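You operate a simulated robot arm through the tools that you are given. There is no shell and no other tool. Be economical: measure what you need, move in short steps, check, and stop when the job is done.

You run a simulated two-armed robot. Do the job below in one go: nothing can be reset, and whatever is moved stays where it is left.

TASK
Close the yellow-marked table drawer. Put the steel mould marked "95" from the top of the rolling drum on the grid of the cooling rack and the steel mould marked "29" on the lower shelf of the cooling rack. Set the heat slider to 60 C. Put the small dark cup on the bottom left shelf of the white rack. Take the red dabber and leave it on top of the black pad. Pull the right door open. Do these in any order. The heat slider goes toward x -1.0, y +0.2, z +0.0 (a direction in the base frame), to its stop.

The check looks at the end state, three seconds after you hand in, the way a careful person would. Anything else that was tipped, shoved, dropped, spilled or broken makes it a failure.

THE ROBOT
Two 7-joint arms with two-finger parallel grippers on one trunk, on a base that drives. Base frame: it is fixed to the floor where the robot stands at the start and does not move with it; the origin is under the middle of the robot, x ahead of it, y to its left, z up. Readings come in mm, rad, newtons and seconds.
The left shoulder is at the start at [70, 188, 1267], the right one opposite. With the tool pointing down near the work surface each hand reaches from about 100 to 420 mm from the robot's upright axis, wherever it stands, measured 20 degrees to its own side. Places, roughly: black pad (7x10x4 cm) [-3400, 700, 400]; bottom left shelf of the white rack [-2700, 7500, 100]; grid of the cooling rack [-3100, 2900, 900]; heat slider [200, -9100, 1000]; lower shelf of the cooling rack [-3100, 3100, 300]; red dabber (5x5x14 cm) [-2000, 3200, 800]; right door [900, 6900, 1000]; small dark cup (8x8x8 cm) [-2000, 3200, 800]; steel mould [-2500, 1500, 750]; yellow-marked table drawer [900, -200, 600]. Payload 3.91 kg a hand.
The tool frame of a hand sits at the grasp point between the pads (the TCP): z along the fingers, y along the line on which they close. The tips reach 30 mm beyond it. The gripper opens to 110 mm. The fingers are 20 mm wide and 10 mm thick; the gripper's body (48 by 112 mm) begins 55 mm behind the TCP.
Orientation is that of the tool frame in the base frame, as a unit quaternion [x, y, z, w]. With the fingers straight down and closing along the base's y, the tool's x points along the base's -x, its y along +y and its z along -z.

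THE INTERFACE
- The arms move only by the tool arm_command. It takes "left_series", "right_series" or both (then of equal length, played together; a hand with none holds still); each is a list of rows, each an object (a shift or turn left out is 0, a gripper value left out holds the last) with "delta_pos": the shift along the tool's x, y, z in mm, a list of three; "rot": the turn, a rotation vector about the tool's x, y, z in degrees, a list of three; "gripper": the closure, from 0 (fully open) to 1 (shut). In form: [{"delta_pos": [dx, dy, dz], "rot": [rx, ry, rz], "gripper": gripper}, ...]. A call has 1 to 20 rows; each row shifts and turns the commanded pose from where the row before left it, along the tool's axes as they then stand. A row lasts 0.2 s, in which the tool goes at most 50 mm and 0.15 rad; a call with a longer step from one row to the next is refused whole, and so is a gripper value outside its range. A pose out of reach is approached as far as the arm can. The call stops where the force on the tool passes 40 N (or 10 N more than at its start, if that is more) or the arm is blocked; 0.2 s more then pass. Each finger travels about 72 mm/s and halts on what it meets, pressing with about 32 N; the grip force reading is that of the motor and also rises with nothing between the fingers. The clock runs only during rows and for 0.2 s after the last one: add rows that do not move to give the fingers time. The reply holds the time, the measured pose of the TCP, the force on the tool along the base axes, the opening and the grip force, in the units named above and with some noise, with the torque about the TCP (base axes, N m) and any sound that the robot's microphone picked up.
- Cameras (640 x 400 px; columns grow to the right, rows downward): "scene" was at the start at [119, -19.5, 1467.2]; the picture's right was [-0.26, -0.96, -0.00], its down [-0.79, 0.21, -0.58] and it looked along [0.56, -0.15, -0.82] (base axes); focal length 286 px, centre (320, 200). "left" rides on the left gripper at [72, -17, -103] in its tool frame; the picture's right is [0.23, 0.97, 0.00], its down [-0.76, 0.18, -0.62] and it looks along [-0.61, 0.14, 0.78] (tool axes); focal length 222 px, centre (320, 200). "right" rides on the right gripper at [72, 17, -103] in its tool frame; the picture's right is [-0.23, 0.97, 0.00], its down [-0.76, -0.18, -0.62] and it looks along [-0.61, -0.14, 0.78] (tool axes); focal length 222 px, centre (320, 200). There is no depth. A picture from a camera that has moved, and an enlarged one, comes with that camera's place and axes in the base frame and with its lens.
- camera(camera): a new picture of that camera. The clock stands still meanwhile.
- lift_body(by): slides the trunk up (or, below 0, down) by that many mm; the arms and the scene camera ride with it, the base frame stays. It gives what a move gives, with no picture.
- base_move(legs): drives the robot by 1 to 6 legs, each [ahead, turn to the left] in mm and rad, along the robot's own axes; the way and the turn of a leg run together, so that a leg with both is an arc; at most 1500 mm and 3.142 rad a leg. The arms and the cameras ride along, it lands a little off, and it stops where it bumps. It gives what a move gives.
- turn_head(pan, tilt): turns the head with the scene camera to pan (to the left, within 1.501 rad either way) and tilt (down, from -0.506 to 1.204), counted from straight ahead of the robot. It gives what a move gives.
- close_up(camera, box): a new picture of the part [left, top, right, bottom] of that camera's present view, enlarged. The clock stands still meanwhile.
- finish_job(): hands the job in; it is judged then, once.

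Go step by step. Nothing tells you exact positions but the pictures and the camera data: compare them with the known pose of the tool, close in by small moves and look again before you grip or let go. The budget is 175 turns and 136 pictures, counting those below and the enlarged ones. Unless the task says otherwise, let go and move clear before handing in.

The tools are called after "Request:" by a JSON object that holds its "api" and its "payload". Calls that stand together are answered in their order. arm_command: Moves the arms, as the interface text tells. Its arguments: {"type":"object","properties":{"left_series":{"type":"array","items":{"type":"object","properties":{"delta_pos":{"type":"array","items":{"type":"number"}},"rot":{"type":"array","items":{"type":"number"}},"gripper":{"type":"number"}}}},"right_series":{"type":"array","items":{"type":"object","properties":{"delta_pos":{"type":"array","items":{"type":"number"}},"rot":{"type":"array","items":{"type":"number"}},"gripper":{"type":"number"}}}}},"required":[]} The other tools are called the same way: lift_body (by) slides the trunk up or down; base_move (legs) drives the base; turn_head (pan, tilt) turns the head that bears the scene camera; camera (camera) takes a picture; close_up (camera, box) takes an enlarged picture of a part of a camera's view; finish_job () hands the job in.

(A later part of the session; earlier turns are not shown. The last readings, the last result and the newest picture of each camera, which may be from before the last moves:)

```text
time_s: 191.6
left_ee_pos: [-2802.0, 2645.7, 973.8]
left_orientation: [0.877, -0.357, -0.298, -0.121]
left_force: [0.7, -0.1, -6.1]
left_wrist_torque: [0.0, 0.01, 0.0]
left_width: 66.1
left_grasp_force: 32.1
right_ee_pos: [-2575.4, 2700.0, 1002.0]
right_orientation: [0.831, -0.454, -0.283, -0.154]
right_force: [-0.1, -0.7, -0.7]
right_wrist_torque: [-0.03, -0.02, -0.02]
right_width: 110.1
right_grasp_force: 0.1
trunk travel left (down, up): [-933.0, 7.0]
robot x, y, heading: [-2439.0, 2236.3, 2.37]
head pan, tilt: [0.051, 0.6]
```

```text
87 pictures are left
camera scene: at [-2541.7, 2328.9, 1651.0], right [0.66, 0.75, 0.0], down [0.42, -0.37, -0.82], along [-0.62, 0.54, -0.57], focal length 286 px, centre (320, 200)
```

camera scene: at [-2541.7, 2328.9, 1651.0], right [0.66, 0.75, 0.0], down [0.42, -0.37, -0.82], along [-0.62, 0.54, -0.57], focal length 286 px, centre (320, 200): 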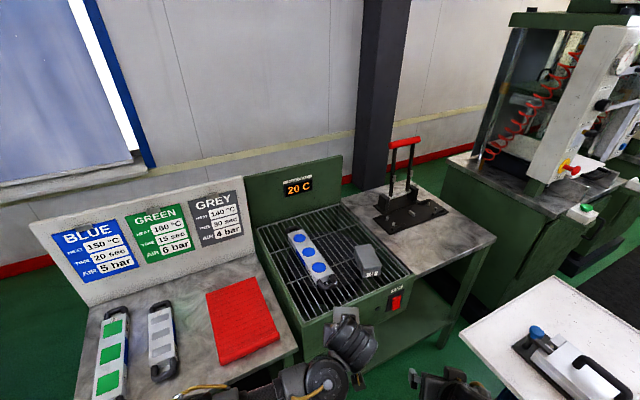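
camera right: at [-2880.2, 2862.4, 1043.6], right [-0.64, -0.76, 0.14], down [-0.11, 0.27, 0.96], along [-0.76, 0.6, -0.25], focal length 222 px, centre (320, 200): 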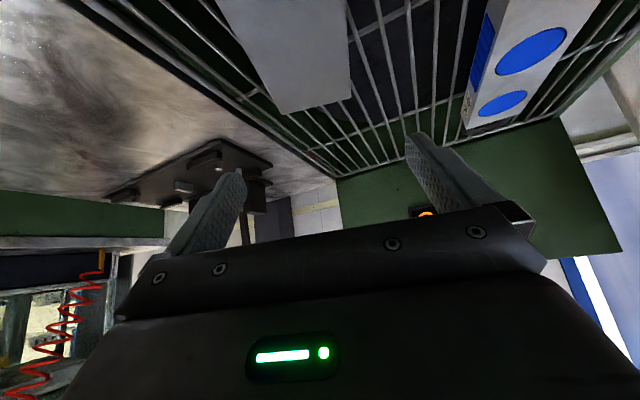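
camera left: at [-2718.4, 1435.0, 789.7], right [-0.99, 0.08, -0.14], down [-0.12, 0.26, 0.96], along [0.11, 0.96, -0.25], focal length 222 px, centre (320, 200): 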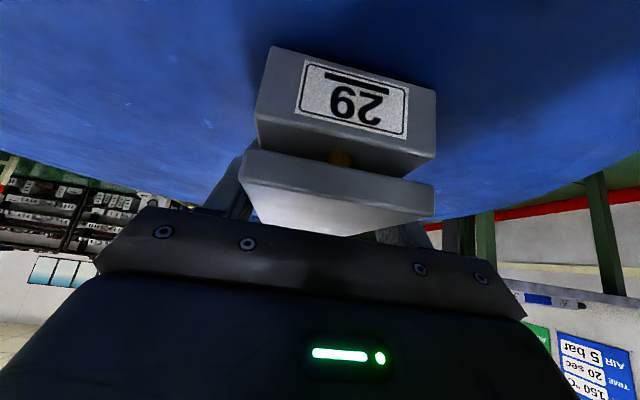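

Request:
{"api": "lift_body", "payload": {"by": -400}}

Request:
{"api": "lift_body", "payload": {"by": -210}}

Request:
{"api": "camera", "payload": {"camera": "scene"}}

```text
time_s: 195.4
left_ee_pos: [-2801.2, 2646.0, 574.2]
left_orientation: [0.877, -0.356, -0.298, -0.121]
left_force: [-1.0, -0.6, -5.6]
left_wrist_torque: [0.0, -0.03, 0.02]
left_width: 65.9
left_grasp_force: 32.4
right_ee_pos: [-2576.4, 2700.0, 601.5]
right_orientation: [0.83, -0.455, -0.283, -0.155]
right_force: [0.5, -1.0, -0.3]
right_wrist_torque: [-0.02, 0.02, -0.02]
right_width: 110.1
right_grasp_force: 0.1
trunk travel left (down, up): [-533.0, 407.0]
robot x, y, heading: [-2437.3, 2235.2, 2.373]
head pan, tilt: [0.051, 0.6]
```

```text
time_s: 197.7
left_ee_pos: [-2801.1, 2646.0, 363.6]
left_orientation: [0.878, -0.355, -0.298, -0.121]
left_force: [0.0, -0.3, -5.8]
left_wrist_torque: [0.05, 0.02, 0.01]
left_width: 66.0
left_grasp_force: 32.6
right_ee_pos: [-2575.5, 2700.1, 392.3]
right_orientation: [0.831, -0.454, -0.282, -0.155]
right_force: [-1.4, 0.7, -0.2]
right_wrist_torque: [-0.02, 0.0, 0.01]
right_width: 110.1
right_grasp_force: 0.0
trunk travel left (down, up): [-323.0, 617.0]
robot x, y, heading: [-2438.0, 2234.4, 2.372]
head pan, tilt: [0.051, 0.6]
```

```text
86 pictures are left
camera scene: at [-2541.6, 2328.3, 1041.1], right [0.66, 0.75, 0.0], down [0.42, -0.37, -0.82], along [-0.62, 0.54, -0.57], focal length 286 px, centre (320, 200)
```

scene: 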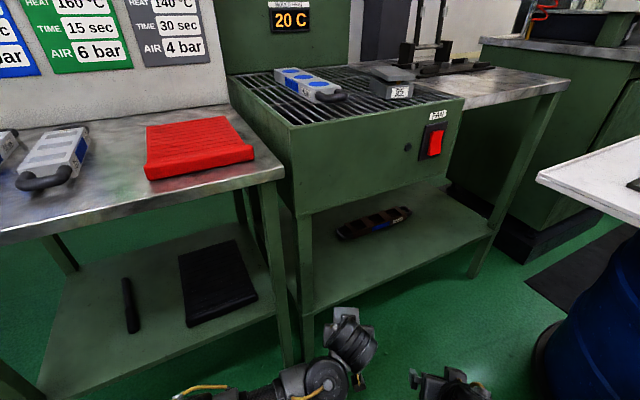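

The shelf front runs from [-2939, 2655] to [-2740, 3383] at about z 290. I'll aim for [-2979, 2886]: drive in a little, then extend the left arm under the bench.

Request:
{"api": "base_move", "payload": {"legs": [[180, 0]]}}

Request:
{"api": "arm_command", "payload": {"left_series": [{"delta_pos": [0, -24, 0]}, {"delta_pos": [0, -24, 0]}, {"delta_pos": [-19.8, 0, 15.2]}, {"delta_pos": [-19.8, 0, 15.2]}, {}]}}

Request:
{"api": "camera", "payload": {"camera": "scene"}}

Request:
{"api": "camera", "payload": {"camera": "left"}}

```text
time_s: 199.2
left_ee_pos: [-2934.6, 2774.8, 364.7]
left_orientation: [0.878, -0.356, -0.297, -0.12]
left_force: [1.0, -0.3, -5.9]
left_wrist_torque: [0.01, 0.02, 0.02]
left_width: 66.0
left_grasp_force: 32.4
right_ee_pos: [-2709.5, 2829.3, 391.9]
right_orientation: [0.831, -0.454, -0.282, -0.155]
right_force: [0.0, -0.2, 0.3]
right_wrist_torque: [0.04, 0.02, 0.01]
right_width: 109.9
right_grasp_force: 0.0
trunk travel left (down, up): [-323.0, 617.0]
robot x, y, heading: [-2570.5, 2365.4, 2.372]
head pan, tilt: [0.051, 0.6]
```

```text
time_s: 200.4
left_ee_pos: [-2936.7, 2846.2, 364.1]
left_orientation: [0.877, -0.357, -0.297, -0.121]
left_force: [-0.6, -1.0, -5.6]
left_wrist_torque: [-0.03, 0.02, 0.03]
left_width: 66.1
left_grasp_force: 32.2
right_ee_pos: [-2708.6, 2829.7, 392.9]
right_orientation: [0.83, -0.454, -0.283, -0.155]
right_force: [-0.5, 0.4, 0.5]
right_wrist_torque: [0.01, 0.03, 0.01]
right_width: 109.8
right_grasp_force: 0.0
trunk travel left (down, up): [-323.0, 617.0]
robot x, y, heading: [-2570.4, 2362.8, 2.371]
head pan, tilt: [0.051, 0.6]
```

```text
85 pictures are left
camera scene: at [-2674.8, 2458.2, 1041.1], right [0.66, 0.75, 0.0], down [0.42, -0.37, -0.82], along [-0.62, 0.54, -0.57], focal length 286 px, centre (320, 200)
```

scene: 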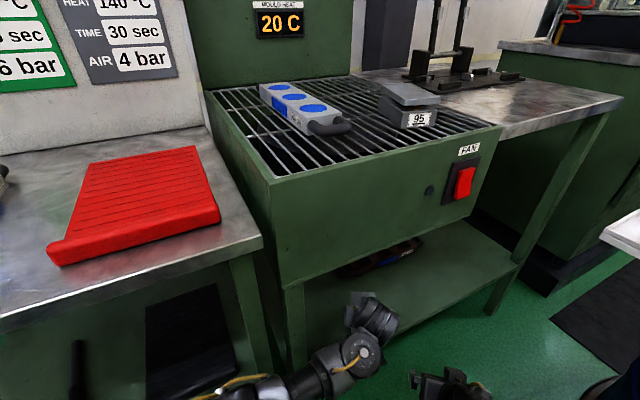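

```text
84 pictures are left
camera left: at [-2839.5, 2771.5, 401.2], right [-0.55, -0.82, -0.14], down [-0.29, 0.03, 0.96], along [-0.78, 0.57, -0.25], focal length 222 px, centre (320, 200)
```

left: 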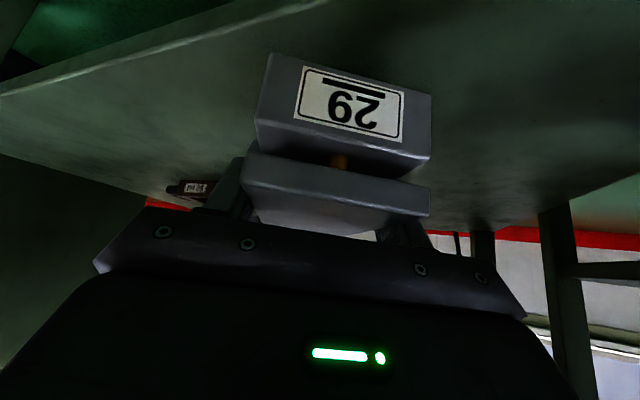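

The mould is over the shelf; a bit further in, then down to contact.

Request:
{"api": "arm_command", "payload": {"left_series": [{"delta_pos": [-15.8, 0, 12.1]}, {"delta_pos": [-15.8, 0, 12.1]}, {"delta_pos": [-15.8, 0, 12.1]}, {}, {"delta_pos": [3, 0, 4]}, {"delta_pos": [3, 0, 4]}, {"delta_pos": [3, 0, 4]}, {"delta_pos": [3, 0, 4]}, {"delta_pos": [3, 0, 4]}, {"delta_pos": [3, 0, 4]}, {"delta_pos": [3, 0, 4]}, {"delta_pos": [3, 0, 4]}, {"delta_pos": [3, 0, 4]}, {"delta_pos": [3, 0, 4]}, {"delta_pos": [3, 0, 4]}]}}

Request:
{"api": "camera", "payload": {"camera": "left"}}

```text
time_s: 202.5
left_ee_pos: [-3032.5, 2861.2, 335.6]
left_orientation: [0.874, -0.347, -0.326, -0.094]
left_force: [-0.4, 0.0, -5.7]
left_wrist_torque: [-0.03, -0.06, -0.03]
left_width: 65.6
left_grasp_force: 32.1
right_ee_pos: [-2706.1, 2828.3, 395.1]
right_orientation: [0.83, -0.453, -0.288, -0.155]
right_force: [-1.0, -0.3, -0.3]
right_wrist_torque: [0.01, 0.0, -0.03]
right_width: 110.0
right_grasp_force: 0.0
trunk travel left (down, up): [-323.0, 617.0]
robot x, y, heading: [-2567.1, 2363.7, 2.357]
head pan, tilt: [0.051, 0.6]
stopped in row 10 (left hand): the force on the tool passed its limit at 62 N (the readings are from after the stop); the commanded pose is now the measured one
```

```text
83 pictures are left
camera left: at [-2929.7, 2792.3, 367.1], right [-0.52, -0.85, -0.08], down [-0.22, 0.04, 0.97], along [-0.82, 0.53, -0.21], focal length 222 px, centre (320, 200)
```

left: 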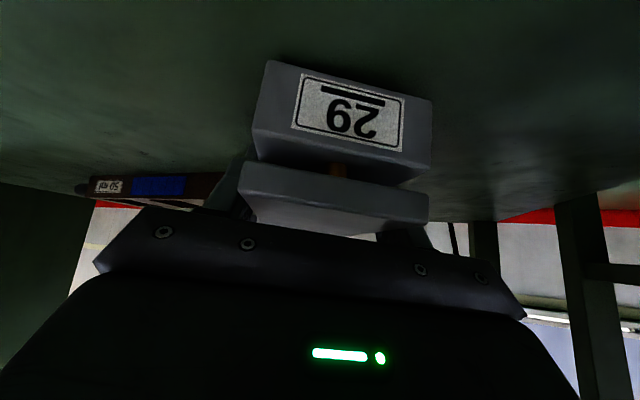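

The arm nudged something and the hand shifted and tilted slightly. The mould is still firmly held just above the shelf, so I'll raise it a little and level it.

Request:
{"api": "arm_command", "payload": {"left_series": [{"delta_pos": [-5, 0.5, -6.2]}, {"rot": [2.8, 2.0, -2.2]}, {}, {}]}}

Request:
{"api": "camera", "payload": {"camera": "scene"}}

```text
time_s: 203.5
left_ee_pos: [-3028.4, 2864.5, 340.6]
left_orientation: [0.885, -0.34, -0.298, -0.113]
left_force: [0.9, 0.2, -5.6]
left_wrist_torque: [0.0, -0.01, 0.02]
left_width: 65.8
left_grasp_force: 32.1
right_ee_pos: [-2709.0, 2831.9, 393.1]
right_orientation: [0.83, -0.454, -0.285, -0.153]
right_force: [-0.2, 0.3, -0.1]
right_wrist_torque: [0.0, -0.01, -0.01]
right_width: 110.0
right_grasp_force: 0.0
trunk travel left (down, up): [-323.0, 617.0]
robot x, y, heading: [-2569.5, 2365.0, 2.355]
head pan, tilt: [0.051, 0.6]
```

```text
82 pictures are left
camera scene: at [-2642.8, 2485.6, 1044.4], right [0.67, 0.74, -0.04], down [0.4, -0.4, -0.83], along [-0.63, 0.54, -0.56], focal length 286 px, centre (320, 200)
```

scene: 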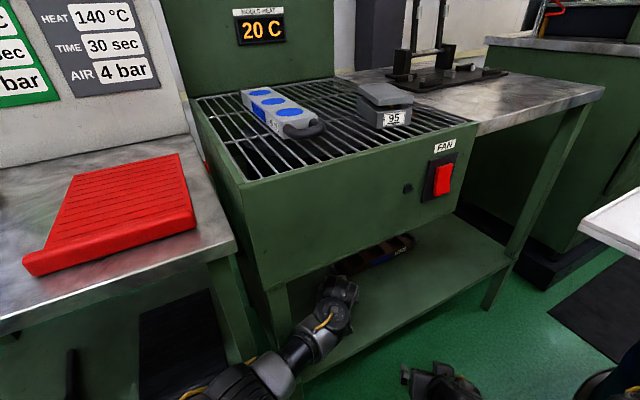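

The body is leaning slightly, so the left forearm is probably touching the bench's front leg. The mould is level and over free shelf, so I'll set it down here gently.

Request:
{"api": "arm_command", "payload": {"left_series": [{"delta_pos": [2.4, 0, 3.2]}, {"delta_pos": [1.8, 0, 2.4]}, {"delta_pos": [1.8, 0, 2.4]}, {"delta_pos": [1.8, 0, 2.4]}, {"delta_pos": [1.8, 0, 2.4]}, {"delta_pos": [1.8, 0, 2.4]}]}}

Request:
{"api": "camera", "payload": {"camera": "left"}}

```text
time_s: 204.7
left_ee_pos: [-3032.4, 2862.0, 330.1]
left_orientation: [0.881, -0.339, -0.301, -0.133]
left_force: [0.9, 0.5, -5.9]
left_wrist_torque: [0.01, -0.05, -0.03]
left_width: 65.8
left_grasp_force: 32.0
right_ee_pos: [-2717.7, 2825.0, 400.6]
right_orientation: [0.829, -0.448, -0.286, -0.173]
right_force: [0.5, -1.0, 0.6]
right_wrist_torque: [0.01, 0.03, 0.03]
right_width: 110.0
right_grasp_force: 0.1
trunk travel left (down, up): [-323.0, 617.0]
robot x, y, heading: [-2570.7, 2368.2, 2.348]
head pan, tilt: [0.051, 0.6]
stopped in row 5 (left hand): the force on the tool passed its limit at 54 N (the readings are from after the stop); the commanded pose is now the measured one
```

```text
81 pictures are left
camera left: at [-2933.5, 2791.0, 366.0], right [-0.53, -0.83, -0.17], down [-0.3, -0.01, 0.96], along [-0.8, 0.55, -0.24], focal length 222 px, centre (320, 200)
```

left: 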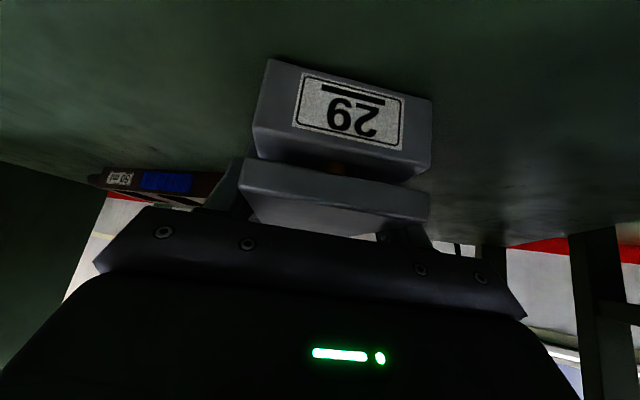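

Something is pushing my body. I'll look to both sides before doing anything else.

Request:
{"api": "turn_head", "payload": {"pan": 0.6, "tilt": 1.1}}

Request:
{"api": "camera", "payload": {"camera": "scene"}}

Request:
{"api": "turn_head", "payload": {"pan": -0.8, "tilt": 0.9}}

Request:
{"api": "camera", "payload": {"camera": "scene"}}

```text
time_s: 205.6
left_ee_pos: [-3031.2, 2862.6, 330.7]
left_orientation: [0.881, -0.339, -0.3, -0.135]
left_force: [0.9, 1.2, -0.4]
left_wrist_torque: [0.09, 0.22, -0.09]
left_width: 65.8
left_grasp_force: 31.5
right_ee_pos: [-2719.5, 2826.1, 402.6]
right_orientation: [0.83, -0.447, -0.285, -0.174]
right_force: [0.1, 0.2, -0.8]
right_wrist_torque: [0.01, 0.02, 0.01]
right_width: 110.0
right_grasp_force: 0.1
trunk travel left (down, up): [-323.0, 617.0]
robot x, y, heading: [-2572.9, 2368.5, 2.34]
head pan, tilt: [0.6, 1.1]
```

```text
80 pictures are left
camera scene: at [-2617.8, 2455.9, 1010.1], right [0.2, 0.98, -0.05], down [0.85, -0.2, -0.49], along [-0.49, 0.05, -0.87], focal length 286 px, centre (320, 200)
```

scene: 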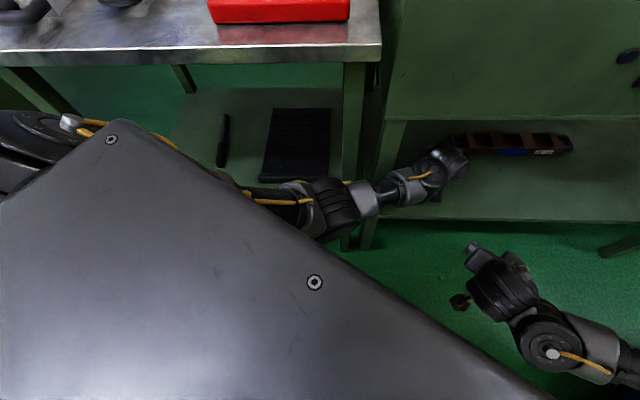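

```text
time_s: 207.2
left_ee_pos: [-3032.4, 2862.2, 331.6]
left_orientation: [0.881, -0.34, -0.299, -0.136]
left_force: [2.7, 2.9, 11.3]
left_wrist_torque: [-0.61, -0.03, 0.03]
left_width: 65.5
left_grasp_force: 32.3
right_ee_pos: [-2719.9, 2825.3, 401.3]
right_orientation: [0.829, -0.448, -0.286, -0.175]
right_force: [0.0, -0.3, -1.1]
right_wrist_torque: [-0.02, -0.02, -0.01]
right_width: 110.0
right_grasp_force: 0.2
trunk travel left (down, up): [-323.0, 617.0]
robot x, y, heading: [-2566.6, 2364.2, 2.344]
head pan, tilt: [-0.799, 0.901]
```

```text
79 pictures are left
camera scene: at [-2552.7, 2519.9, 1018.0], right [1.0, -0.03, -0.05], down [-0.05, -0.81, -0.59], along [-0.02, 0.59, -0.81], focal length 286 px, centre (320, 200)
```

scene: 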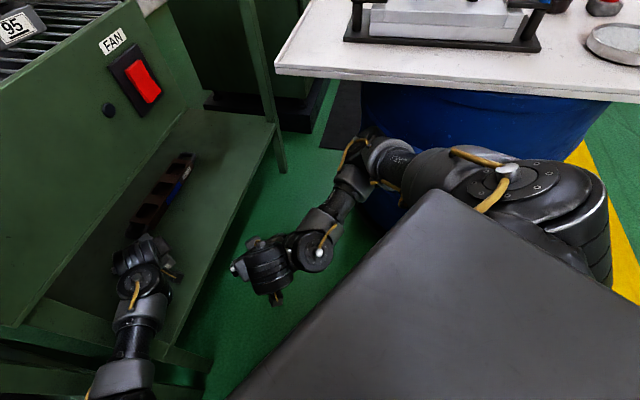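

The mould now rests on the shelf and the left forearm is brushing the table legs. I release it and withdraw along the fingers.

Request:
{"api": "arm_command", "payload": {"left_series": [{"gripper": 0.8}, {"gripper": 0.6}, {"gripper": 0.3}, {"gripper": 0}, {}, {}]}}

Request:
{"api": "camera", "payload": {"camera": "left"}}

```text
time_s: 208.1
left_ee_pos: [-3021.4, 2875.1, 340.9]
left_orientation: [0.876, -0.343, -0.29, -0.177]
left_force: [-0.1, -0.1, -0.4]
left_wrist_torque: [-0.01, 0.02, 0.03]
left_width: 110.1
left_grasp_force: 0.1
right_ee_pos: [-2732.8, 2814.0, 409.7]
right_orientation: [0.828, -0.442, -0.279, -0.201]
right_force: [0.0, 0.3, 0.8]
right_wrist_torque: [0.01, -0.02, 0.01]
right_width: 110.2
right_grasp_force: 0.0
trunk travel left (down, up): [-323.0, 617.0]
robot x, y, heading: [-2567.2, 2371.0, 2.321]
head pan, tilt: [-0.799, 0.901]
stopped in row 4 (left hand): the force on the tool passed its limit at 53 N (the readings are from after the stop); the commanded pose is now the measured one
```

```text
78 pictures are left
camera left: at [-2926.0, 2795.7, 374.8], right [-0.55, -0.8, -0.25], down [-0.34, -0.06, 0.94], along [-0.76, 0.6, -0.24], focal length 222 px, centre (320, 200)
```

left: 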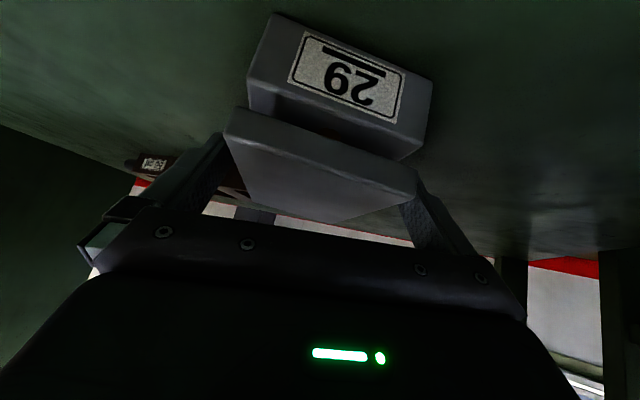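

The mould is released; the body keeps leaning under arm contact, so I withdraw the hand straight back along the fingers.

Request:
{"api": "arm_command", "payload": {"left_series": [{"delta_pos": [0, 0, -12]}, {"delta_pos": [0, 0, -15]}, {"delta_pos": [0, 0, -20]}, {"delta_pos": [0, 0, -20]}, {"delta_pos": [0, 0, -20]}, {}]}}

Request:
{"api": "camera", "payload": {"camera": "left"}}

```text
time_s: 209.5
left_ee_pos: [-3017.5, 2806.9, 391.5]
left_orientation: [0.886, -0.329, -0.284, -0.163]
left_force: [0.3, 0.1, -0.2]
left_wrist_torque: [0.02, -0.02, -0.02]
left_width: 110.1
left_grasp_force: 0.0
right_ee_pos: [-2738.8, 2809.4, 405.4]
right_orientation: [0.833, -0.436, -0.273, -0.203]
right_force: [0.1, 0.5, 0.0]
right_wrist_torque: [-0.03, 0.0, -0.01]
right_width: 110.0
right_grasp_force: 0.0
trunk travel left (down, up): [-323.0, 617.0]
robot x, y, heading: [-2565.5, 2368.9, 2.352]
head pan, tilt: [-0.799, 0.901]
```

```text
77 pictures are left
camera left: at [-2920.1, 2733.4, 428.1], right [-0.52, -0.82, -0.24], down [-0.35, -0.05, 0.94], along [-0.78, 0.57, -0.26], focal length 222 px, centre (320, 200)
```

left: 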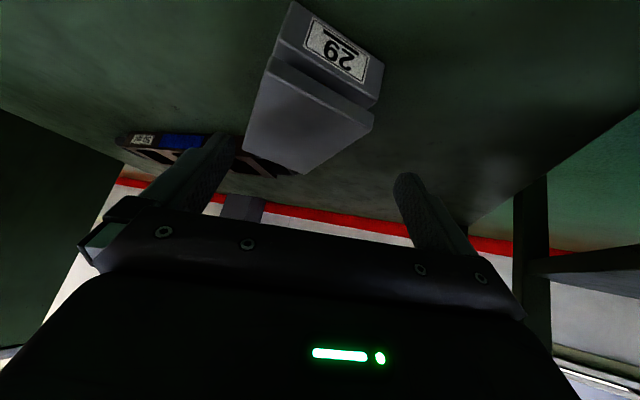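

"29" stands on the shelf. I back the base straight off.

Request:
{"api": "base_move", "payload": {"legs": [[-240, 0]]}}

Request:
{"api": "turn_head", "payload": {"pan": 0.0, "tilt": 0.6}}

Request:
{"api": "camera", "payload": {"camera": "scene"}}

```text
time_s: 210.8
left_ee_pos: [-2925.4, 2735.7, 396.6]
left_orientation: [0.876, -0.345, -0.29, -0.172]
left_force: [10.2, 20.3, -4.3]
left_wrist_torque: [-0.5, 0.26, 0.53]
left_width: 99.9
left_grasp_force: 0.0
right_ee_pos: [-2656.6, 2726.3, 405.8]
right_orientation: [0.832, -0.438, -0.273, -0.201]
right_force: [-0.5, -0.5, -0.5]
right_wrist_torque: [-0.01, 0.0, -0.01]
right_width: 109.8
right_grasp_force: 0.0
trunk travel left (down, up): [-323.0, 617.0]
robot x, y, heading: [-2487.9, 2285.1, 2.321]
head pan, tilt: [-0.799, 0.901]
stopped in leg 1: the force on the tool passed its limit at 136 N (the readings are from after the stop); the commanded pose is now the measured one
```

```text
time_s: 211.9
left_ee_pos: [-2926.8, 2735.0, 395.6]
left_orientation: [0.877, -0.343, -0.29, -0.17]
left_force: [10.6, 26.2, 0.7]
left_wrist_torque: [-1.08, 0.46, 0.68]
left_width: 96.6
left_grasp_force: 0.0
right_ee_pos: [-2654.5, 2727.3, 405.8]
right_orientation: [0.832, -0.438, -0.274, -0.202]
right_force: [-0.3, 0.3, 0.2]
right_wrist_torque: [-0.01, 0.0, 0.02]
right_width: 109.9
right_grasp_force: 0.1
trunk travel left (down, up): [-323.0, 617.0]
robot x, y, heading: [-2486.4, 2283.2, 2.325]
head pan, tilt: [0.0, 0.6]
```

```text
76 pictures are left
camera scene: at [-2581.4, 2387.4, 1041.1], right [0.73, 0.68, 0.0], down [0.39, -0.41, -0.82], along [-0.56, 0.6, -0.57], focal length 286 px, centre (320, 200)
```

scene: 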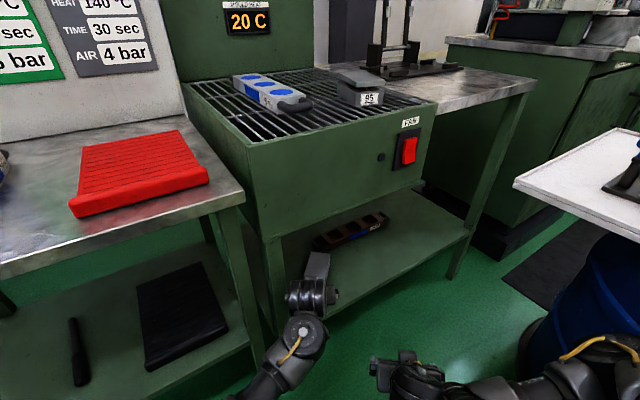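

The open left finger caught on the bench leg. I'll shift the hand to the right, away from it.

Request:
{"api": "arm_command", "payload": {"left_series": [{"delta_pos": [0, -12, 0]}, {"delta_pos": [0, -15, 0]}, {"delta_pos": [0, -20, 0]}, {"delta_pos": [0, -20, 0]}, {}]}}

Request:
{"api": "camera", "payload": {"camera": "left"}}

```text
time_s: 213.3
left_ee_pos: [-2929.3, 2755.0, 383.8]
left_orientation: [0.88, -0.335, -0.308, -0.135]
left_force: [0.1, 0.5, 0.7]
left_wrist_torque: [0.01, -0.01, 0.01]
left_width: 110.0
left_grasp_force: 0.1
right_ee_pos: [-2657.6, 2727.4, 405.2]
right_orientation: [0.832, -0.438, -0.274, -0.202]
right_force: [0.0, 0.2, -0.1]
right_wrist_torque: [0.01, 0.04, -0.04]
right_width: 110.1
right_grasp_force: 0.1
trunk travel left (down, up): [-323.0, 617.0]
robot x, y, heading: [-2486.6, 2285.8, 2.325]
head pan, tilt: [0.0, 0.6]
stopped in row 5 (left hand): the arm was blocked; the commanded pose is now the measured one
```

```text
75 pictures are left
camera left: at [-2828.8, 2683.8, 417.5], right [-0.52, -0.84, -0.17], down [-0.28, -0.02, 0.96], along [-0.8, 0.55, -0.23], focal length 222 px, centre (320, 200)
```

left: 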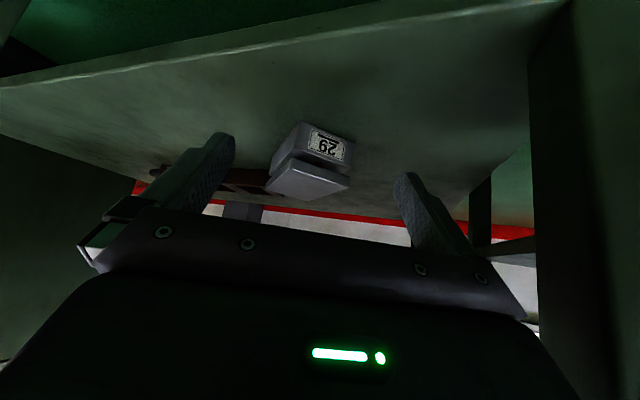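

The arm won't slide further by itself. I'll turn the base slightly to the right to swing the hand clear of the leg, then back off.

Request:
{"api": "base_move", "payload": {"legs": [[0, -0.13], [-200, 0]]}}

Request:
{"api": "camera", "payload": {"camera": "scene"}}

```text
time_s: 215.2
left_ee_pos: [-2765.9, 2717.9, 385.7]
left_orientation: [0.85, -0.405, -0.295, -0.16]
left_force: [-0.8, -0.3, -0.1]
left_wrist_torque: [0.01, -0.05, 0.02]
left_width: 110.0
left_grasp_force: 0.0
right_ee_pos: [-2504.9, 2645.7, 406.2]
right_orientation: [0.794, -0.502, -0.257, -0.225]
right_force: [-0.3, 0.1, -0.4]
right_wrist_torque: [0.0, -0.02, -0.01]
right_width: 110.2
right_grasp_force: 0.0
trunk travel left (down, up): [-323.0, 617.0]
robot x, y, heading: [-2403.4, 2184.5, 2.163]
head pan, tilt: [0.0, 0.6]
stopped in leg 2: the robot was blocked; the commanded pose is now the measured one
```

```text
74 pictures are left
camera scene: at [-2483.7, 2298.0, 1041.1], right [0.83, 0.56, 0.0], down [0.32, -0.47, -0.82], along [-0.46, 0.69, -0.57], focal length 286 px, centre (320, 200)
```

scene: 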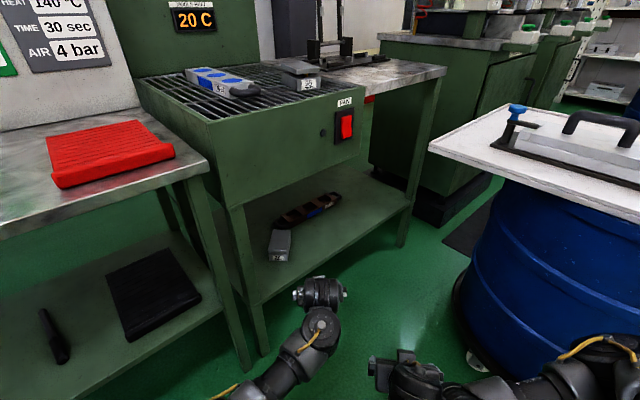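

"29" is on the shelf beside the dark mould. The base bumped something behind, likely the first drum. Let me check the shelf closely, then the drum.

Request:
{"api": "close_up", "payload": {"camera": "scene", "box": [220, 170, 360, 300]}}

Request:
{"api": "turn_head", "payload": {"pan": 1.5, "tilt": 0.8}}

Request:
{"api": "camera", "payload": {"camera": "scene"}}

```text
3.08 times, centred on (290, 235) of scene
camera zoom: at [-2483.7, 2298.0, 1041.1], right [0.83, 0.56, 0.0], down [0.32, -0.47, -0.82], along [-0.46, 0.69, -0.57], focal length 881 px, centre (412, 92)
```

zoom: 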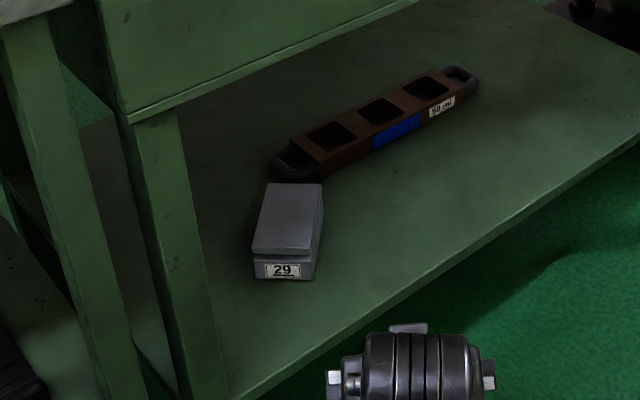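

```text
time_s: 216.8
left_ee_pos: [-2765.7, 2717.7, 385.9]
left_orientation: [0.851, -0.405, -0.295, -0.159]
left_force: [-0.7, -0.3, 0.2]
left_wrist_torque: [-0.02, 0.03, 0.03]
left_width: 110.0
left_grasp_force: 0.1
right_ee_pos: [-2503.2, 2645.8, 405.4]
right_orientation: [0.795, -0.502, -0.257, -0.223]
right_force: [-0.5, 0.3, -0.9]
right_wrist_torque: [-0.01, 0.03, 0.01]
right_width: 110.0
right_grasp_force: 0.0
trunk travel left (down, up): [-323.0, 617.0]
robot x, y, heading: [-2407.5, 2181.5, 2.161]
head pan, tilt: [1.499, 0.799]
```

```text
72 pictures are left
camera scene: at [-2503.5, 2184.9, 1024.3], right [-0.5, 0.87, 0.0], down [0.62, 0.36, -0.7], along [-0.61, -0.35, -0.72], focal length 286 px, centre (320, 200)
```

scene: 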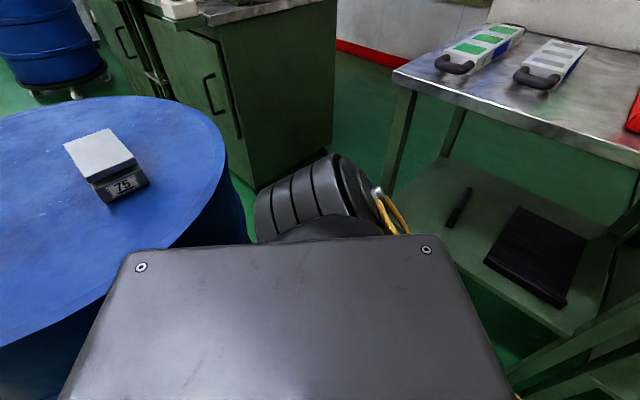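

"29" stands correctly and the drum hasn't moved. I'll step forward a little, raise the trunk and drive to the dabber/cup board.

Request:
{"api": "base_move", "payload": {"legs": [[40, 0]]}}

Request:
{"api": "lift_body", "payload": {"by": 400}}

Request:
{"api": "lift_body", "payload": {"by": 200}}

Request:
{"api": "base_move", "payload": {"legs": [[0, -1.95], [600, 0], [0, 1.2]]}}

Request:
{"api": "turn_head", "payload": {"pan": 0, "tilt": 0.7}}

Request:
{"api": "camera", "payload": {"camera": "scene"}}

```text
time_s: 217.7
left_ee_pos: [-2787.8, 2750.2, 383.6]
left_orientation: [0.85, -0.406, -0.294, -0.16]
left_force: [-0.4, -0.1, -0.1]
left_wrist_torque: [-0.03, 0.04, 0.0]
left_width: 110.0
left_grasp_force: 0.0
right_ee_pos: [-2525.9, 2678.5, 405.6]
right_orientation: [0.794, -0.503, -0.257, -0.224]
right_force: [0.3, -1.0, 0.1]
right_wrist_torque: [0.01, 0.01, 0.01]
right_width: 110.1
right_grasp_force: 0.1
trunk travel left (down, up): [-323.0, 617.0]
robot x, y, heading: [-2427.4, 2221.3, 2.162]
head pan, tilt: [1.499, 0.799]
```

```text
time_s: 221.6
left_ee_pos: [-2788.4, 2749.9, 784.7]
left_orientation: [0.85, -0.406, -0.295, -0.159]
left_force: [0.6, 0.2, -0.9]
left_wrist_torque: [-0.02, 0.02, 0.0]
left_width: 110.1
left_grasp_force: 0.0
right_ee_pos: [-2526.0, 2679.1, 806.2]
right_orientation: [0.796, -0.501, -0.258, -0.223]
right_force: [-0.3, 0.3, -0.2]
right_wrist_torque: [-0.03, 0.04, 0.04]
right_width: 110.2
right_grasp_force: 0.0
trunk travel left (down, up): [-723.0, 217.0]
robot x, y, heading: [-2425.4, 2215.6, 2.164]
head pan, tilt: [1.499, 0.799]
```

```text
time_s: 223.7
left_ee_pos: [-2787.8, 2750.7, 983.8]
left_orientation: [0.851, -0.405, -0.294, -0.159]
left_force: [0.5, -0.8, -0.6]
left_wrist_torque: [0.02, 0.03, -0.04]
left_width: 109.9
left_grasp_force: 0.0
right_ee_pos: [-2526.3, 2678.3, 1006.4]
right_orientation: [0.795, -0.503, -0.257, -0.223]
right_force: [-0.5, 0.0, -0.4]
right_wrist_torque: [-0.01, 0.03, 0.0]
right_width: 109.9
right_grasp_force: 0.1
trunk travel left (down, up): [-923.0, 17.0]
robot x, y, heading: [-2423.8, 2216.4, 2.16]
head pan, tilt: [1.499, 0.799]
```

```text
time_s: 234.7
left_ee_pos: [-1755.7, 2999.5, 986.2]
left_orientation: [-0.652, 0.68, 0.219, 0.254]
left_force: [0.3, 0.2, -0.1]
left_wrist_torque: [0.01, -0.01, 0.0]
left_width: 110.3
left_grasp_force: 0.2
right_ee_pos: [-1606.0, 2772.8, 1005.5]
right_orientation: [-0.565, 0.752, 0.161, 0.3]
right_force: [0.6, 0.7, -0.3]
right_wrist_torque: [0.01, 0.01, 0.04]
right_width: 109.8
right_grasp_force: 0.0
trunk travel left (down, up): [-923.0, 17.0]
robot x, y, heading: [-1840.4, 2362.0, 1.439]
head pan, tilt: [1.499, 0.799]
```

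```text
time_s: 236.3
left_ee_pos: [-1755.9, 3000.7, 984.9]
left_orientation: [-0.651, 0.68, 0.219, 0.255]
left_force: [0.1, -0.1, 0.0]
left_wrist_torque: [-0.01, 0.02, -0.01]
left_width: 109.9
left_grasp_force: 0.1
right_ee_pos: [-1607.9, 2773.5, 1005.8]
right_orientation: [-0.566, 0.751, 0.161, 0.301]
right_force: [0.8, -0.2, -0.8]
right_wrist_torque: [-0.01, 0.02, -0.03]
right_width: 110.0
right_grasp_force: 0.1
trunk travel left (down, up): [-923.0, 17.0]
robot x, y, heading: [-1840.2, 2361.4, 1.442]
head pan, tilt: [0.0, 0.7]
```

```text
71 pictures are left
camera scene: at [-1822.3, 2494.9, 1632.5], right [0.99, -0.13, 0.0], down [-0.08, -0.64, -0.76], along [0.1, 0.76, -0.64], focal length 286 px, centre (320, 200)
```

scene: 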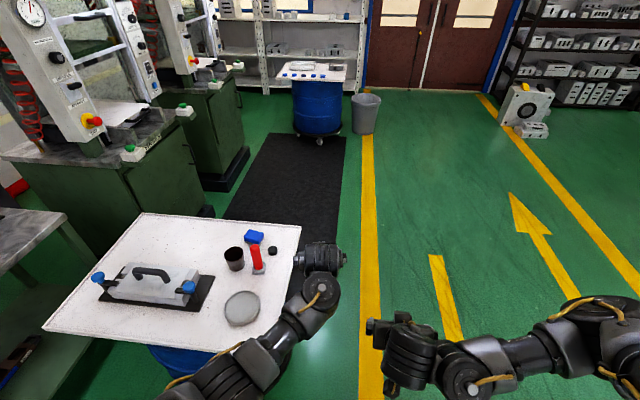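

The board carries the dark cup, a red dabber, a blue block and a grey disc. I'll enlarge.

Request:
{"api": "close_up", "payload": {"camera": "scene", "box": [200, 210, 310, 340]}}

Request:
{"api": "close_up", "payload": {"camera": "scene", "box": [240, 0, 380, 140]}}

```text
3.08 times, centred on (255, 275) of scene
camera zoom: at [-1822.3, 2494.9, 1632.5], right [0.99, -0.13, 0.0], down [-0.08, -0.64, -0.76], along [0.1, 0.76, -0.64], focal length 881 px, centre (520, -31)
```

zoom: 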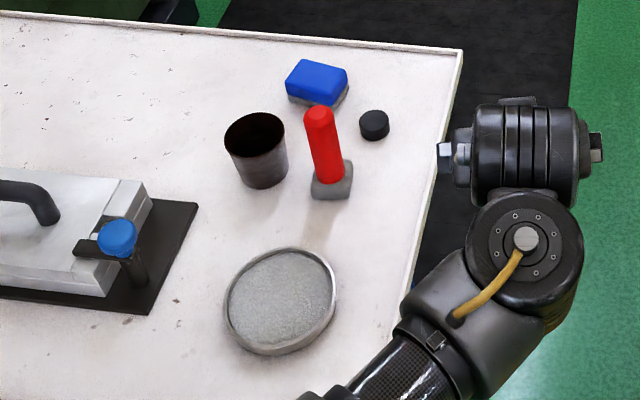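

```text
2.86 times, centred on (310, 70) of scene
camera zoom: at [-1822.3, 2494.9, 1632.5], right [0.99, -0.13, 0.0], down [-0.08, -0.64, -0.76], along [0.1, 0.76, -0.64], focal length 818 px, centre (349, 571)
```

zoom: 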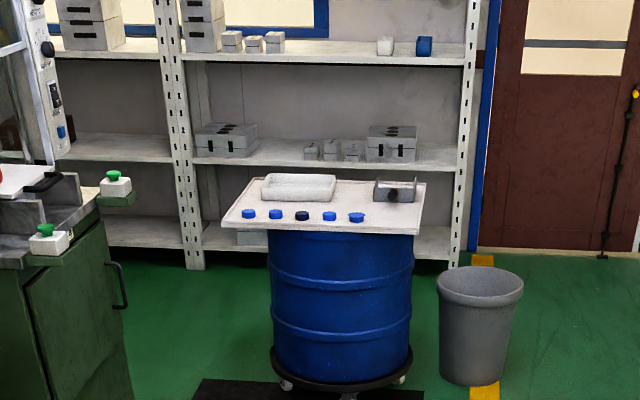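

Board top is about z 722; the dabber stands at about [-1965, 3182] (top 862) and the cup at [-2050, 3213]. I'll approach from the +x side, and set the arms: left pulled back and out, right flattened toward horizontal.

Request:
{"api": "base_move", "payload": {"legs": [[0, -0.63], [667, 0], [0, 2.073]]}}

Request:
{"api": "arm_command", "payload": {"left_series": [{"delta_pos": [25, 25, -20]}, {"delta_pos": [25, 25, -20]}, {"delta_pos": [25, 25, -20]}, {"delta_pos": [20, 25, -15]}, {"delta_pos": [0, 25, 0]}, {}], "right_series": [{"rot": [0, -7, -4]}, {"rot": [0, -7, -3]}, {"rot": [0, -7, 0]}, {"rot": [0, -7, 0]}, {}, {}]}}

Request:
{"api": "camera", "payload": {"camera": "scene"}}

```text
time_s: 246.5
left_ee_pos: [-2030.9, 3002.7, 986.4]
left_orientation: [0.939, -0.074, -0.334, -0.044]
left_force: [-0.4, -0.2, -0.4]
left_wrist_torque: [0.03, 0.02, 0.01]
left_width: 110.1
left_grasp_force: 0.1
right_ee_pos: [-1789.1, 3123.8, 1006.0]
right_orientation: [0.921, -0.185, -0.321, -0.117]
right_force: [0.4, 0.2, 0.0]
right_wrist_torque: [0.0, 0.0, 0.03]
right_width: 109.8
right_grasp_force: 0.1
trunk travel left (down, up): [-923.0, 17.0]
robot x, y, heading: [-1405.0, 2848.3, 2.898]
head pan, tilt: [0.0, 0.7]
```

```text
time_s: 247.9
left_ee_pos: [-1935.3, 2860.8, 980.4]
left_orientation: [0.939, -0.074, -0.333, -0.043]
left_force: [0.0, 0.6, 0.2]
left_wrist_torque: [0.0, 0.02, -0.02]
left_width: 109.9
left_grasp_force: 0.0
right_ee_pos: [-1789.5, 3124.3, 1005.7]
right_orientation: [0.827, -0.092, -0.528, -0.169]
right_force: [-0.5, 0.1, 0.1]
right_wrist_torque: [-0.01, -0.01, -0.01]
right_width: 109.8
right_grasp_force: 0.1
trunk travel left (down, up): [-923.0, 17.0]
robot x, y, heading: [-1409.3, 2844.5, 2.896]
head pan, tilt: [0.0, 0.7]
```

```text
68 pictures are left
camera scene: at [-1538.1, 2879.9, 1632.5], right [0.24, 0.97, 0.0], down [0.62, -0.16, -0.76], along [-0.74, 0.19, -0.64], focal length 286 px, centre (320, 200)
```

scene: 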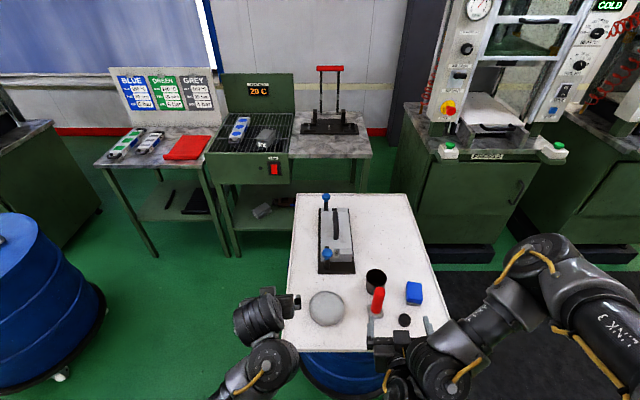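

I correct the right hand's roll, then lower the trunk so the fingers are level with the dabber's red handle.

Request:
{"api": "arm_command", "payload": {"right_series": [{"rot": [0, 0, 6]}, {"rot": [0, 0, 5.5]}, {}]}}

Request:
{"api": "lift_body", "payload": {"by": -175}}

Request:
{"api": "camera", "payload": {"camera": "right"}}

```text
time_s: 248.7
left_ee_pos: [-1934.6, 2860.4, 981.6]
left_orientation: [0.939, -0.074, -0.333, -0.044]
left_force: [-0.7, 0.2, 0.7]
left_wrist_torque: [0.0, 0.01, -0.01]
left_width: 110.1
left_grasp_force: 0.0
right_ee_pos: [-1790.0, 3125.1, 1005.0]
right_orientation: [0.814, -0.175, -0.542, -0.116]
right_force: [0.3, 0.8, 0.5]
right_wrist_torque: [-0.01, 0.01, 0.0]
right_width: 109.8
right_grasp_force: 0.1
trunk travel left (down, up): [-923.0, 17.0]
robot x, y, heading: [-1407.0, 2843.2, 2.896]
head pan, tilt: [0.0, 0.7]
```

```text
time_s: 250.7
left_ee_pos: [-1936.2, 2860.1, 805.9]
left_orientation: [0.939, -0.074, -0.333, -0.045]
left_force: [-0.4, 0.0, -0.7]
left_wrist_torque: [0.0, 0.03, 0.01]
left_width: 110.2
left_grasp_force: 0.0
right_ee_pos: [-1788.1, 3124.4, 831.1]
right_orientation: [0.814, -0.175, -0.542, -0.116]
right_force: [0.7, 0.5, 1.1]
right_wrist_torque: [0.01, -0.01, 0.01]
right_width: 110.0
right_grasp_force: 0.2
trunk travel left (down, up): [-748.0, 192.0]
robot x, y, heading: [-1407.1, 2846.9, 2.896]
head pan, tilt: [0.0, 0.7]
```

```text
67 pictures are left
camera right: at [-1683.3, 3057.3, 804.5], right [-0.48, -0.85, 0.21], down [0.33, 0.05, 0.94], along [-0.81, 0.52, 0.26], focal length 222 px, centre (320, 200)
```

right: 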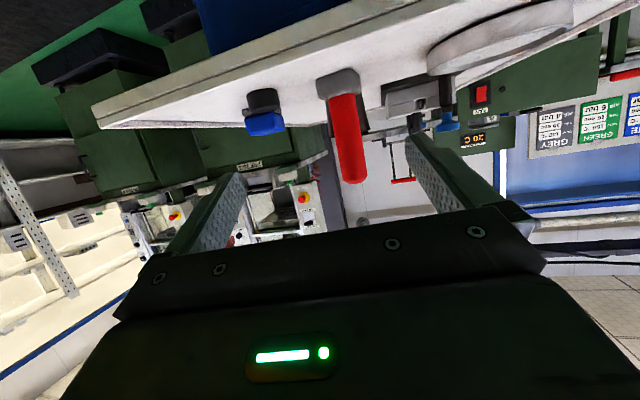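

The dabber is straight ahead between the fingers. Moving in and closing on the handle.

Request:
{"api": "arm_command", "payload": {"right_series": [{"delta_pos": [-13.3, 8, 30]}, {"delta_pos": [-13.3, 8, 35]}, {"delta_pos": [-13.3, 7, 35]}, {"delta_pos": [-13.3, 0, 37]}, {"delta_pos": [-13.3, 0, 37]}, {}]}}

Request:
{"api": "camera", "payload": {"camera": "right"}}

```text
time_s: 252.1
left_ee_pos: [-1934.9, 2859.3, 805.5]
left_orientation: [0.939, -0.074, -0.334, -0.044]
left_force: [-0.7, 0.8, 0.2]
left_wrist_torque: [0.0, -0.01, -0.02]
left_width: 109.9
left_grasp_force: 0.1
right_ee_pos: [-1967.0, 3180.5, 825.0]
right_orientation: [0.814, -0.174, -0.542, -0.116]
right_force: [-0.5, -0.2, -0.2]
right_wrist_torque: [-0.04, -0.01, -0.02]
right_width: 110.1
right_grasp_force: 0.1
trunk travel left (down, up): [-748.0, 192.0]
robot x, y, heading: [-1405.1, 2846.2, 2.898]
head pan, tilt: [0.0, 0.7]
```

```text
66 pictures are left
camera right: at [-1861.3, 3113.2, 799.3], right [-0.48, -0.85, 0.21], down [0.33, 0.05, 0.94], along [-0.81, 0.52, 0.26], focal length 222 px, centre (320, 200)
```

right: 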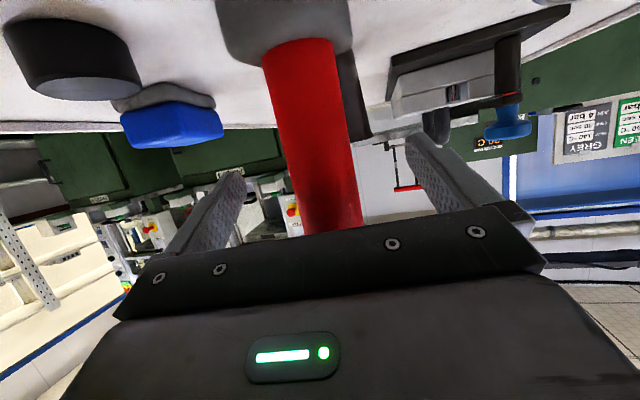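

Request:
{"api": "arm_command", "payload": {"right_series": [{"gripper": 0.5}, {"gripper": 1}, {}, {}, {}, {}, {"delta_pos": [-9, 0, -4]}, {"delta_pos": [-18, 0, -8]}, {"delta_pos": [-28, 0, -12]}, {"delta_pos": [-28, 0, -12]}, {}]}}

Request:
{"api": "camera", "payload": {"camera": "scene"}}

```text
time_s: 254.4
left_ee_pos: [-1934.2, 2859.7, 805.3]
left_orientation: [0.939, -0.074, -0.332, -0.044]
left_force: [0.2, -1.2, -0.5]
left_wrist_torque: [-0.02, 0.0, -0.01]
left_width: 109.9
left_grasp_force: 0.1
right_ee_pos: [-1965.7, 3181.4, 914.5]
right_orientation: [0.814, -0.174, -0.541, -0.116]
right_force: [0.7, -0.3, -0.3]
right_wrist_torque: [-0.01, 0.03, -0.01]
right_width: 32.7
right_grasp_force: 31.7
trunk travel left (down, up): [-748.0, 192.0]
robot x, y, heading: [-1407.7, 2849.0, 2.892]
head pan, tilt: [0.0, 0.7]
```

```text
65 pictures are left
camera scene: at [-1538.5, 2878.9, 1457.5], right [0.24, 0.97, 0.0], down [0.63, -0.16, -0.76], along [-0.74, 0.19, -0.64], focal length 286 px, centre (320, 200)
```

scene: 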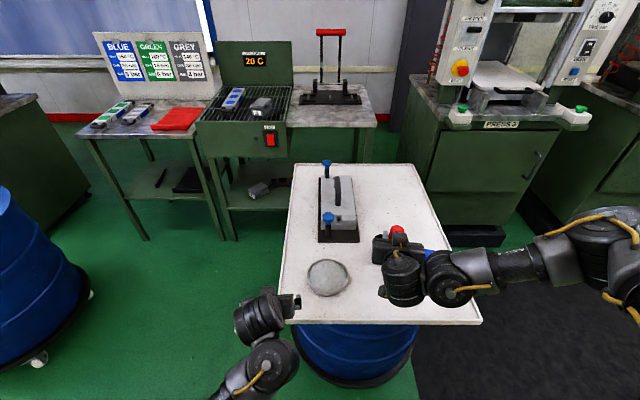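

The dabber is held securely. I'll retract it, raise up, and shift the base about 300 mm to +y so the left hand can take the cup.

Request:
{"api": "arm_command", "payload": {"right_series": [{"delta_pos": [13.3, 0, -31.8]}, {"delta_pos": [13.3, 0, -31.8]}, {"delta_pos": [13.3, 0, -31.8]}, {"delta_pos": [13.3, 0, -31.8]}, {}]}}

Request:
{"api": "lift_body", "payload": {"by": 130}}

Request:
{"api": "base_move", "payload": {"legs": [[0, -1.534], [313, 0], [0, 1.534]]}}

Request:
{"api": "camera", "payload": {"camera": "left"}}

Request:
{"api": "camera", "payload": {"camera": "scene"}}

```text
time_s: 255.7
left_ee_pos: [-1935.8, 2861.0, 804.6]
left_orientation: [0.939, -0.074, -0.333, -0.045]
left_force: [-0.9, -0.3, 0.6]
left_wrist_torque: [0.01, -0.01, -0.03]
left_width: 110.0
left_grasp_force: 0.0
right_ee_pos: [-1841.3, 3123.7, 917.0]
right_orientation: [0.814, -0.175, -0.541, -0.117]
right_force: [-0.4, 0.3, -0.9]
right_wrist_torque: [-0.01, 0.06, 0.01]
right_width: 32.4
right_grasp_force: 31.8
trunk travel left (down, up): [-748.0, 192.0]
robot x, y, heading: [-1406.7, 2848.2, 2.893]
head pan, tilt: [0.0, 0.7]
```

```text
time_s: 257.2
left_ee_pos: [-1935.0, 2861.7, 934.9]
left_orientation: [0.939, -0.073, -0.333, -0.044]
left_force: [0.0, 0.3, 0.2]
left_wrist_torque: [0.0, 0.01, -0.03]
left_width: 109.8
left_grasp_force: 0.1
right_ee_pos: [-1841.3, 3124.5, 1046.0]
right_orientation: [0.814, -0.175, -0.542, -0.117]
right_force: [-0.5, 0.2, -0.5]
right_wrist_torque: [0.04, 0.03, 0.0]
right_width: 32.6
right_grasp_force: 32.2
trunk travel left (down, up): [-878.0, 62.0]
robot x, y, heading: [-1404.7, 2850.2, 2.893]
head pan, tilt: [0.0, 0.7]
```

```text
time_s: 266.8
left_ee_pos: [-1883.6, 3132.1, 934.6]
left_orientation: [0.941, -0.043, -0.334, -0.033]
left_force: [-0.5, -1.2, -0.1]
left_wrist_torque: [0.0, 0.02, -0.01]
left_width: 109.9
left_grasp_force: 0.1
right_ee_pos: [-1807.5, 3401.2, 1047.7]
right_orientation: [0.819, -0.148, -0.545, -0.099]
right_force: [0.2, 0.5, -0.9]
right_wrist_torque: [0.01, 0.02, 0.0]
right_width: 32.3
right_grasp_force: 31.4
trunk travel left (down, up): [-878.0, 62.0]
robot x, y, heading: [-1351.9, 3151.4, 2.959]
head pan, tilt: [0.0, 0.7]
```

```text
64 pictures are left
camera left: at [-1760.9, 3133.7, 968.5], right [0.08, -0.98, -0.18], down [-0.22, -0.19, 0.96], along [-0.97, -0.03, -0.23], focal length 222 px, centre (320, 200)
```

left: 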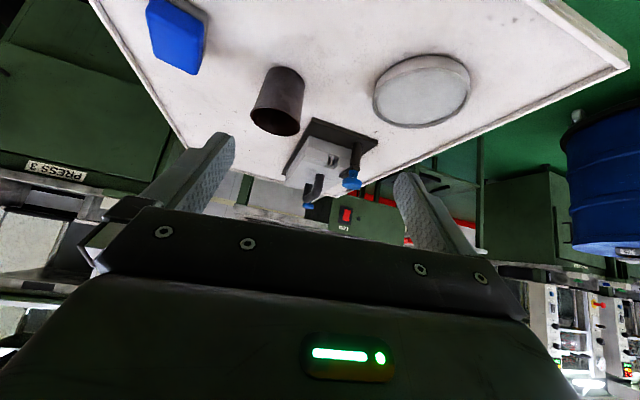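

```text
63 pictures are left
camera scene: at [-1488.4, 3176.9, 1587.5], right [0.18, 0.98, 0.0], down [0.63, -0.12, -0.76], along [-0.75, 0.14, -0.64], focal length 286 px, centre (320, 200)
```

scene: 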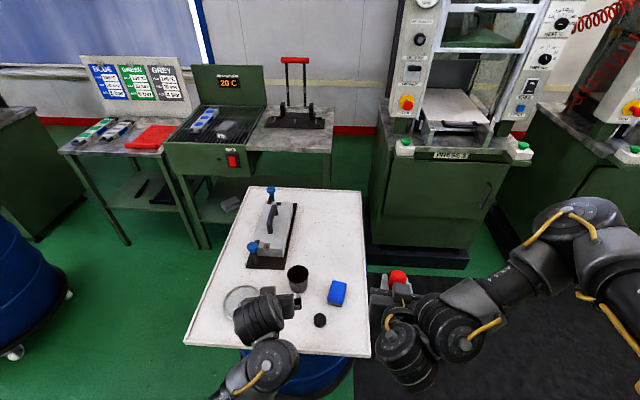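

The cup centre comes out at about [-2043, 3206]. I'll move the base in, align the left hand above the cup, and check.

Request:
{"api": "base_move", "payload": {"legs": [[110, 0]]}}

Request:
{"api": "arm_command", "payload": {"left_series": [{"delta_pos": [-1.6, -15.5, 27.8]}, {"delta_pos": [-1.6, -15.5, 27.8]}, {"delta_pos": [-1.6, -15.5, 27.8]}, {}]}}

Request:
{"api": "camera", "payload": {"camera": "left"}}

```text
time_s: 268.0
left_ee_pos: [-1991.3, 3152.7, 934.8]
left_orientation: [0.941, -0.043, -0.334, -0.033]
left_force: [0.7, 0.3, -0.1]
left_wrist_torque: [-0.02, 0.0, 0.01]
left_width: 109.8
left_grasp_force: 0.0
right_ee_pos: [-1915.7, 3421.7, 1047.1]
right_orientation: [0.819, -0.148, -0.545, -0.099]
right_force: [1.1, -1.1, -1.0]
right_wrist_torque: [-0.01, -0.04, 0.04]
right_width: 32.7
right_grasp_force: 31.6
trunk travel left (down, up): [-878.0, 62.0]
robot x, y, heading: [-1461.2, 3171.7, 2.964]
head pan, tilt: [0.0, 0.7]
```

```text
time_s: 269.0
left_ee_pos: [-2042.5, 3204.1, 877.8]
left_orientation: [0.941, -0.043, -0.333, -0.033]
left_force: [-0.1, -0.2, -0.2]
left_wrist_torque: [-0.01, 0.01, 0.02]
left_width: 110.0
left_grasp_force: 0.0
right_ee_pos: [-1914.6, 3422.1, 1046.7]
right_orientation: [0.819, -0.147, -0.545, -0.098]
right_force: [0.4, -0.4, -1.3]
right_wrist_torque: [0.03, -0.02, 0.01]
right_width: 32.5
right_grasp_force: 31.7
trunk travel left (down, up): [-878.0, 62.0]
robot x, y, heading: [-1463.3, 3174.8, 2.96]
head pan, tilt: [0.0, 0.7]
```

```text
62 pictures are left
camera left: at [-1920.1, 3206.5, 912.1], right [0.08, -0.98, -0.17], down [-0.22, -0.19, 0.96], along [-0.97, -0.03, -0.23], focal length 222 px, centre (320, 200)
```

left: 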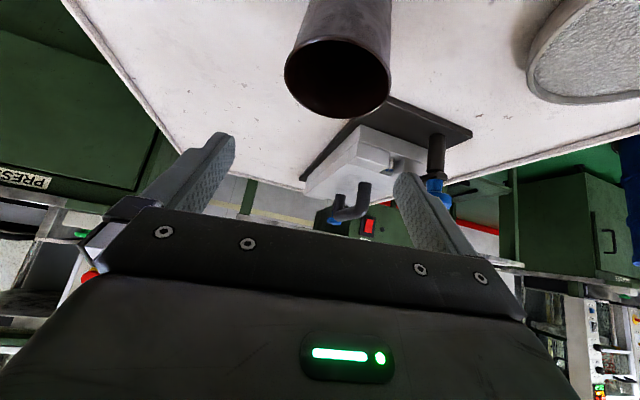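

Centred. Descending and closing on the cup.

Request:
{"api": "arm_command", "payload": {"left_series": [{"delta_pos": [13.9, 0.7, 17]}, {"delta_pos": [13.9, 0.7, 17]}, {"delta_pos": [13.9, 0.7, 17]}, {"delta_pos": [13.9, 0.7, 17]}, {"delta_pos": [12.5, 0.6, 15.3]}, {}]}}

Request:
{"api": "camera", "payload": {"camera": "left"}}

```text
time_s: 270.1
left_ee_pos: [-2040.6, 3166.4, 766.3]
left_orientation: [0.941, -0.051, -0.334, -0.005]
left_force: [44.2, -12.9, 45.8]
left_wrist_torque: [2.67, -1.17, -2.4]
left_width: 109.4
left_grasp_force: 0.2
right_ee_pos: [-1914.0, 3419.9, 1047.7]
right_orientation: [0.819, -0.147, -0.546, -0.098]
right_force: [-1.2, 0.1, -2.5]
right_wrist_torque: [0.0, -0.01, 0.02]
right_width: 32.7
right_grasp_force: 32.4
trunk travel left (down, up): [-878.0, 62.0]
robot x, y, heading: [-1460.9, 3172.6, 2.964]
head pan, tilt: [0.0, 0.7]
stopped in row 5 (left hand): the force on the tool passed its limit at 51 N (the readings are from after the stop); the commanded pose is now the measured one
```

```text
61 pictures are left
camera left: at [-1917.8, 3171.0, 799.8], right [0.08, -0.99, -0.12], down [-0.21, -0.13, 0.97], along [-0.97, -0.05, -0.22], focal length 222 px, centre (320, 200)
```

left: 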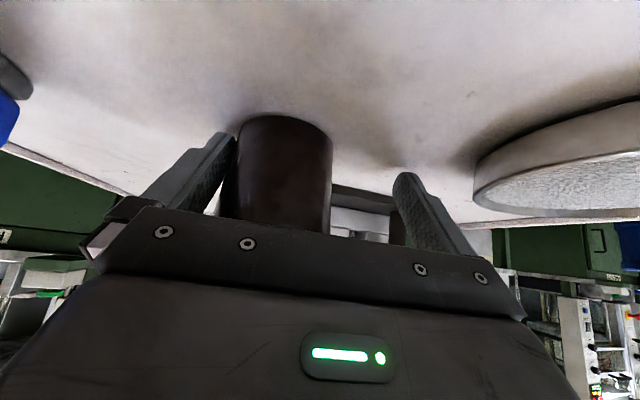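

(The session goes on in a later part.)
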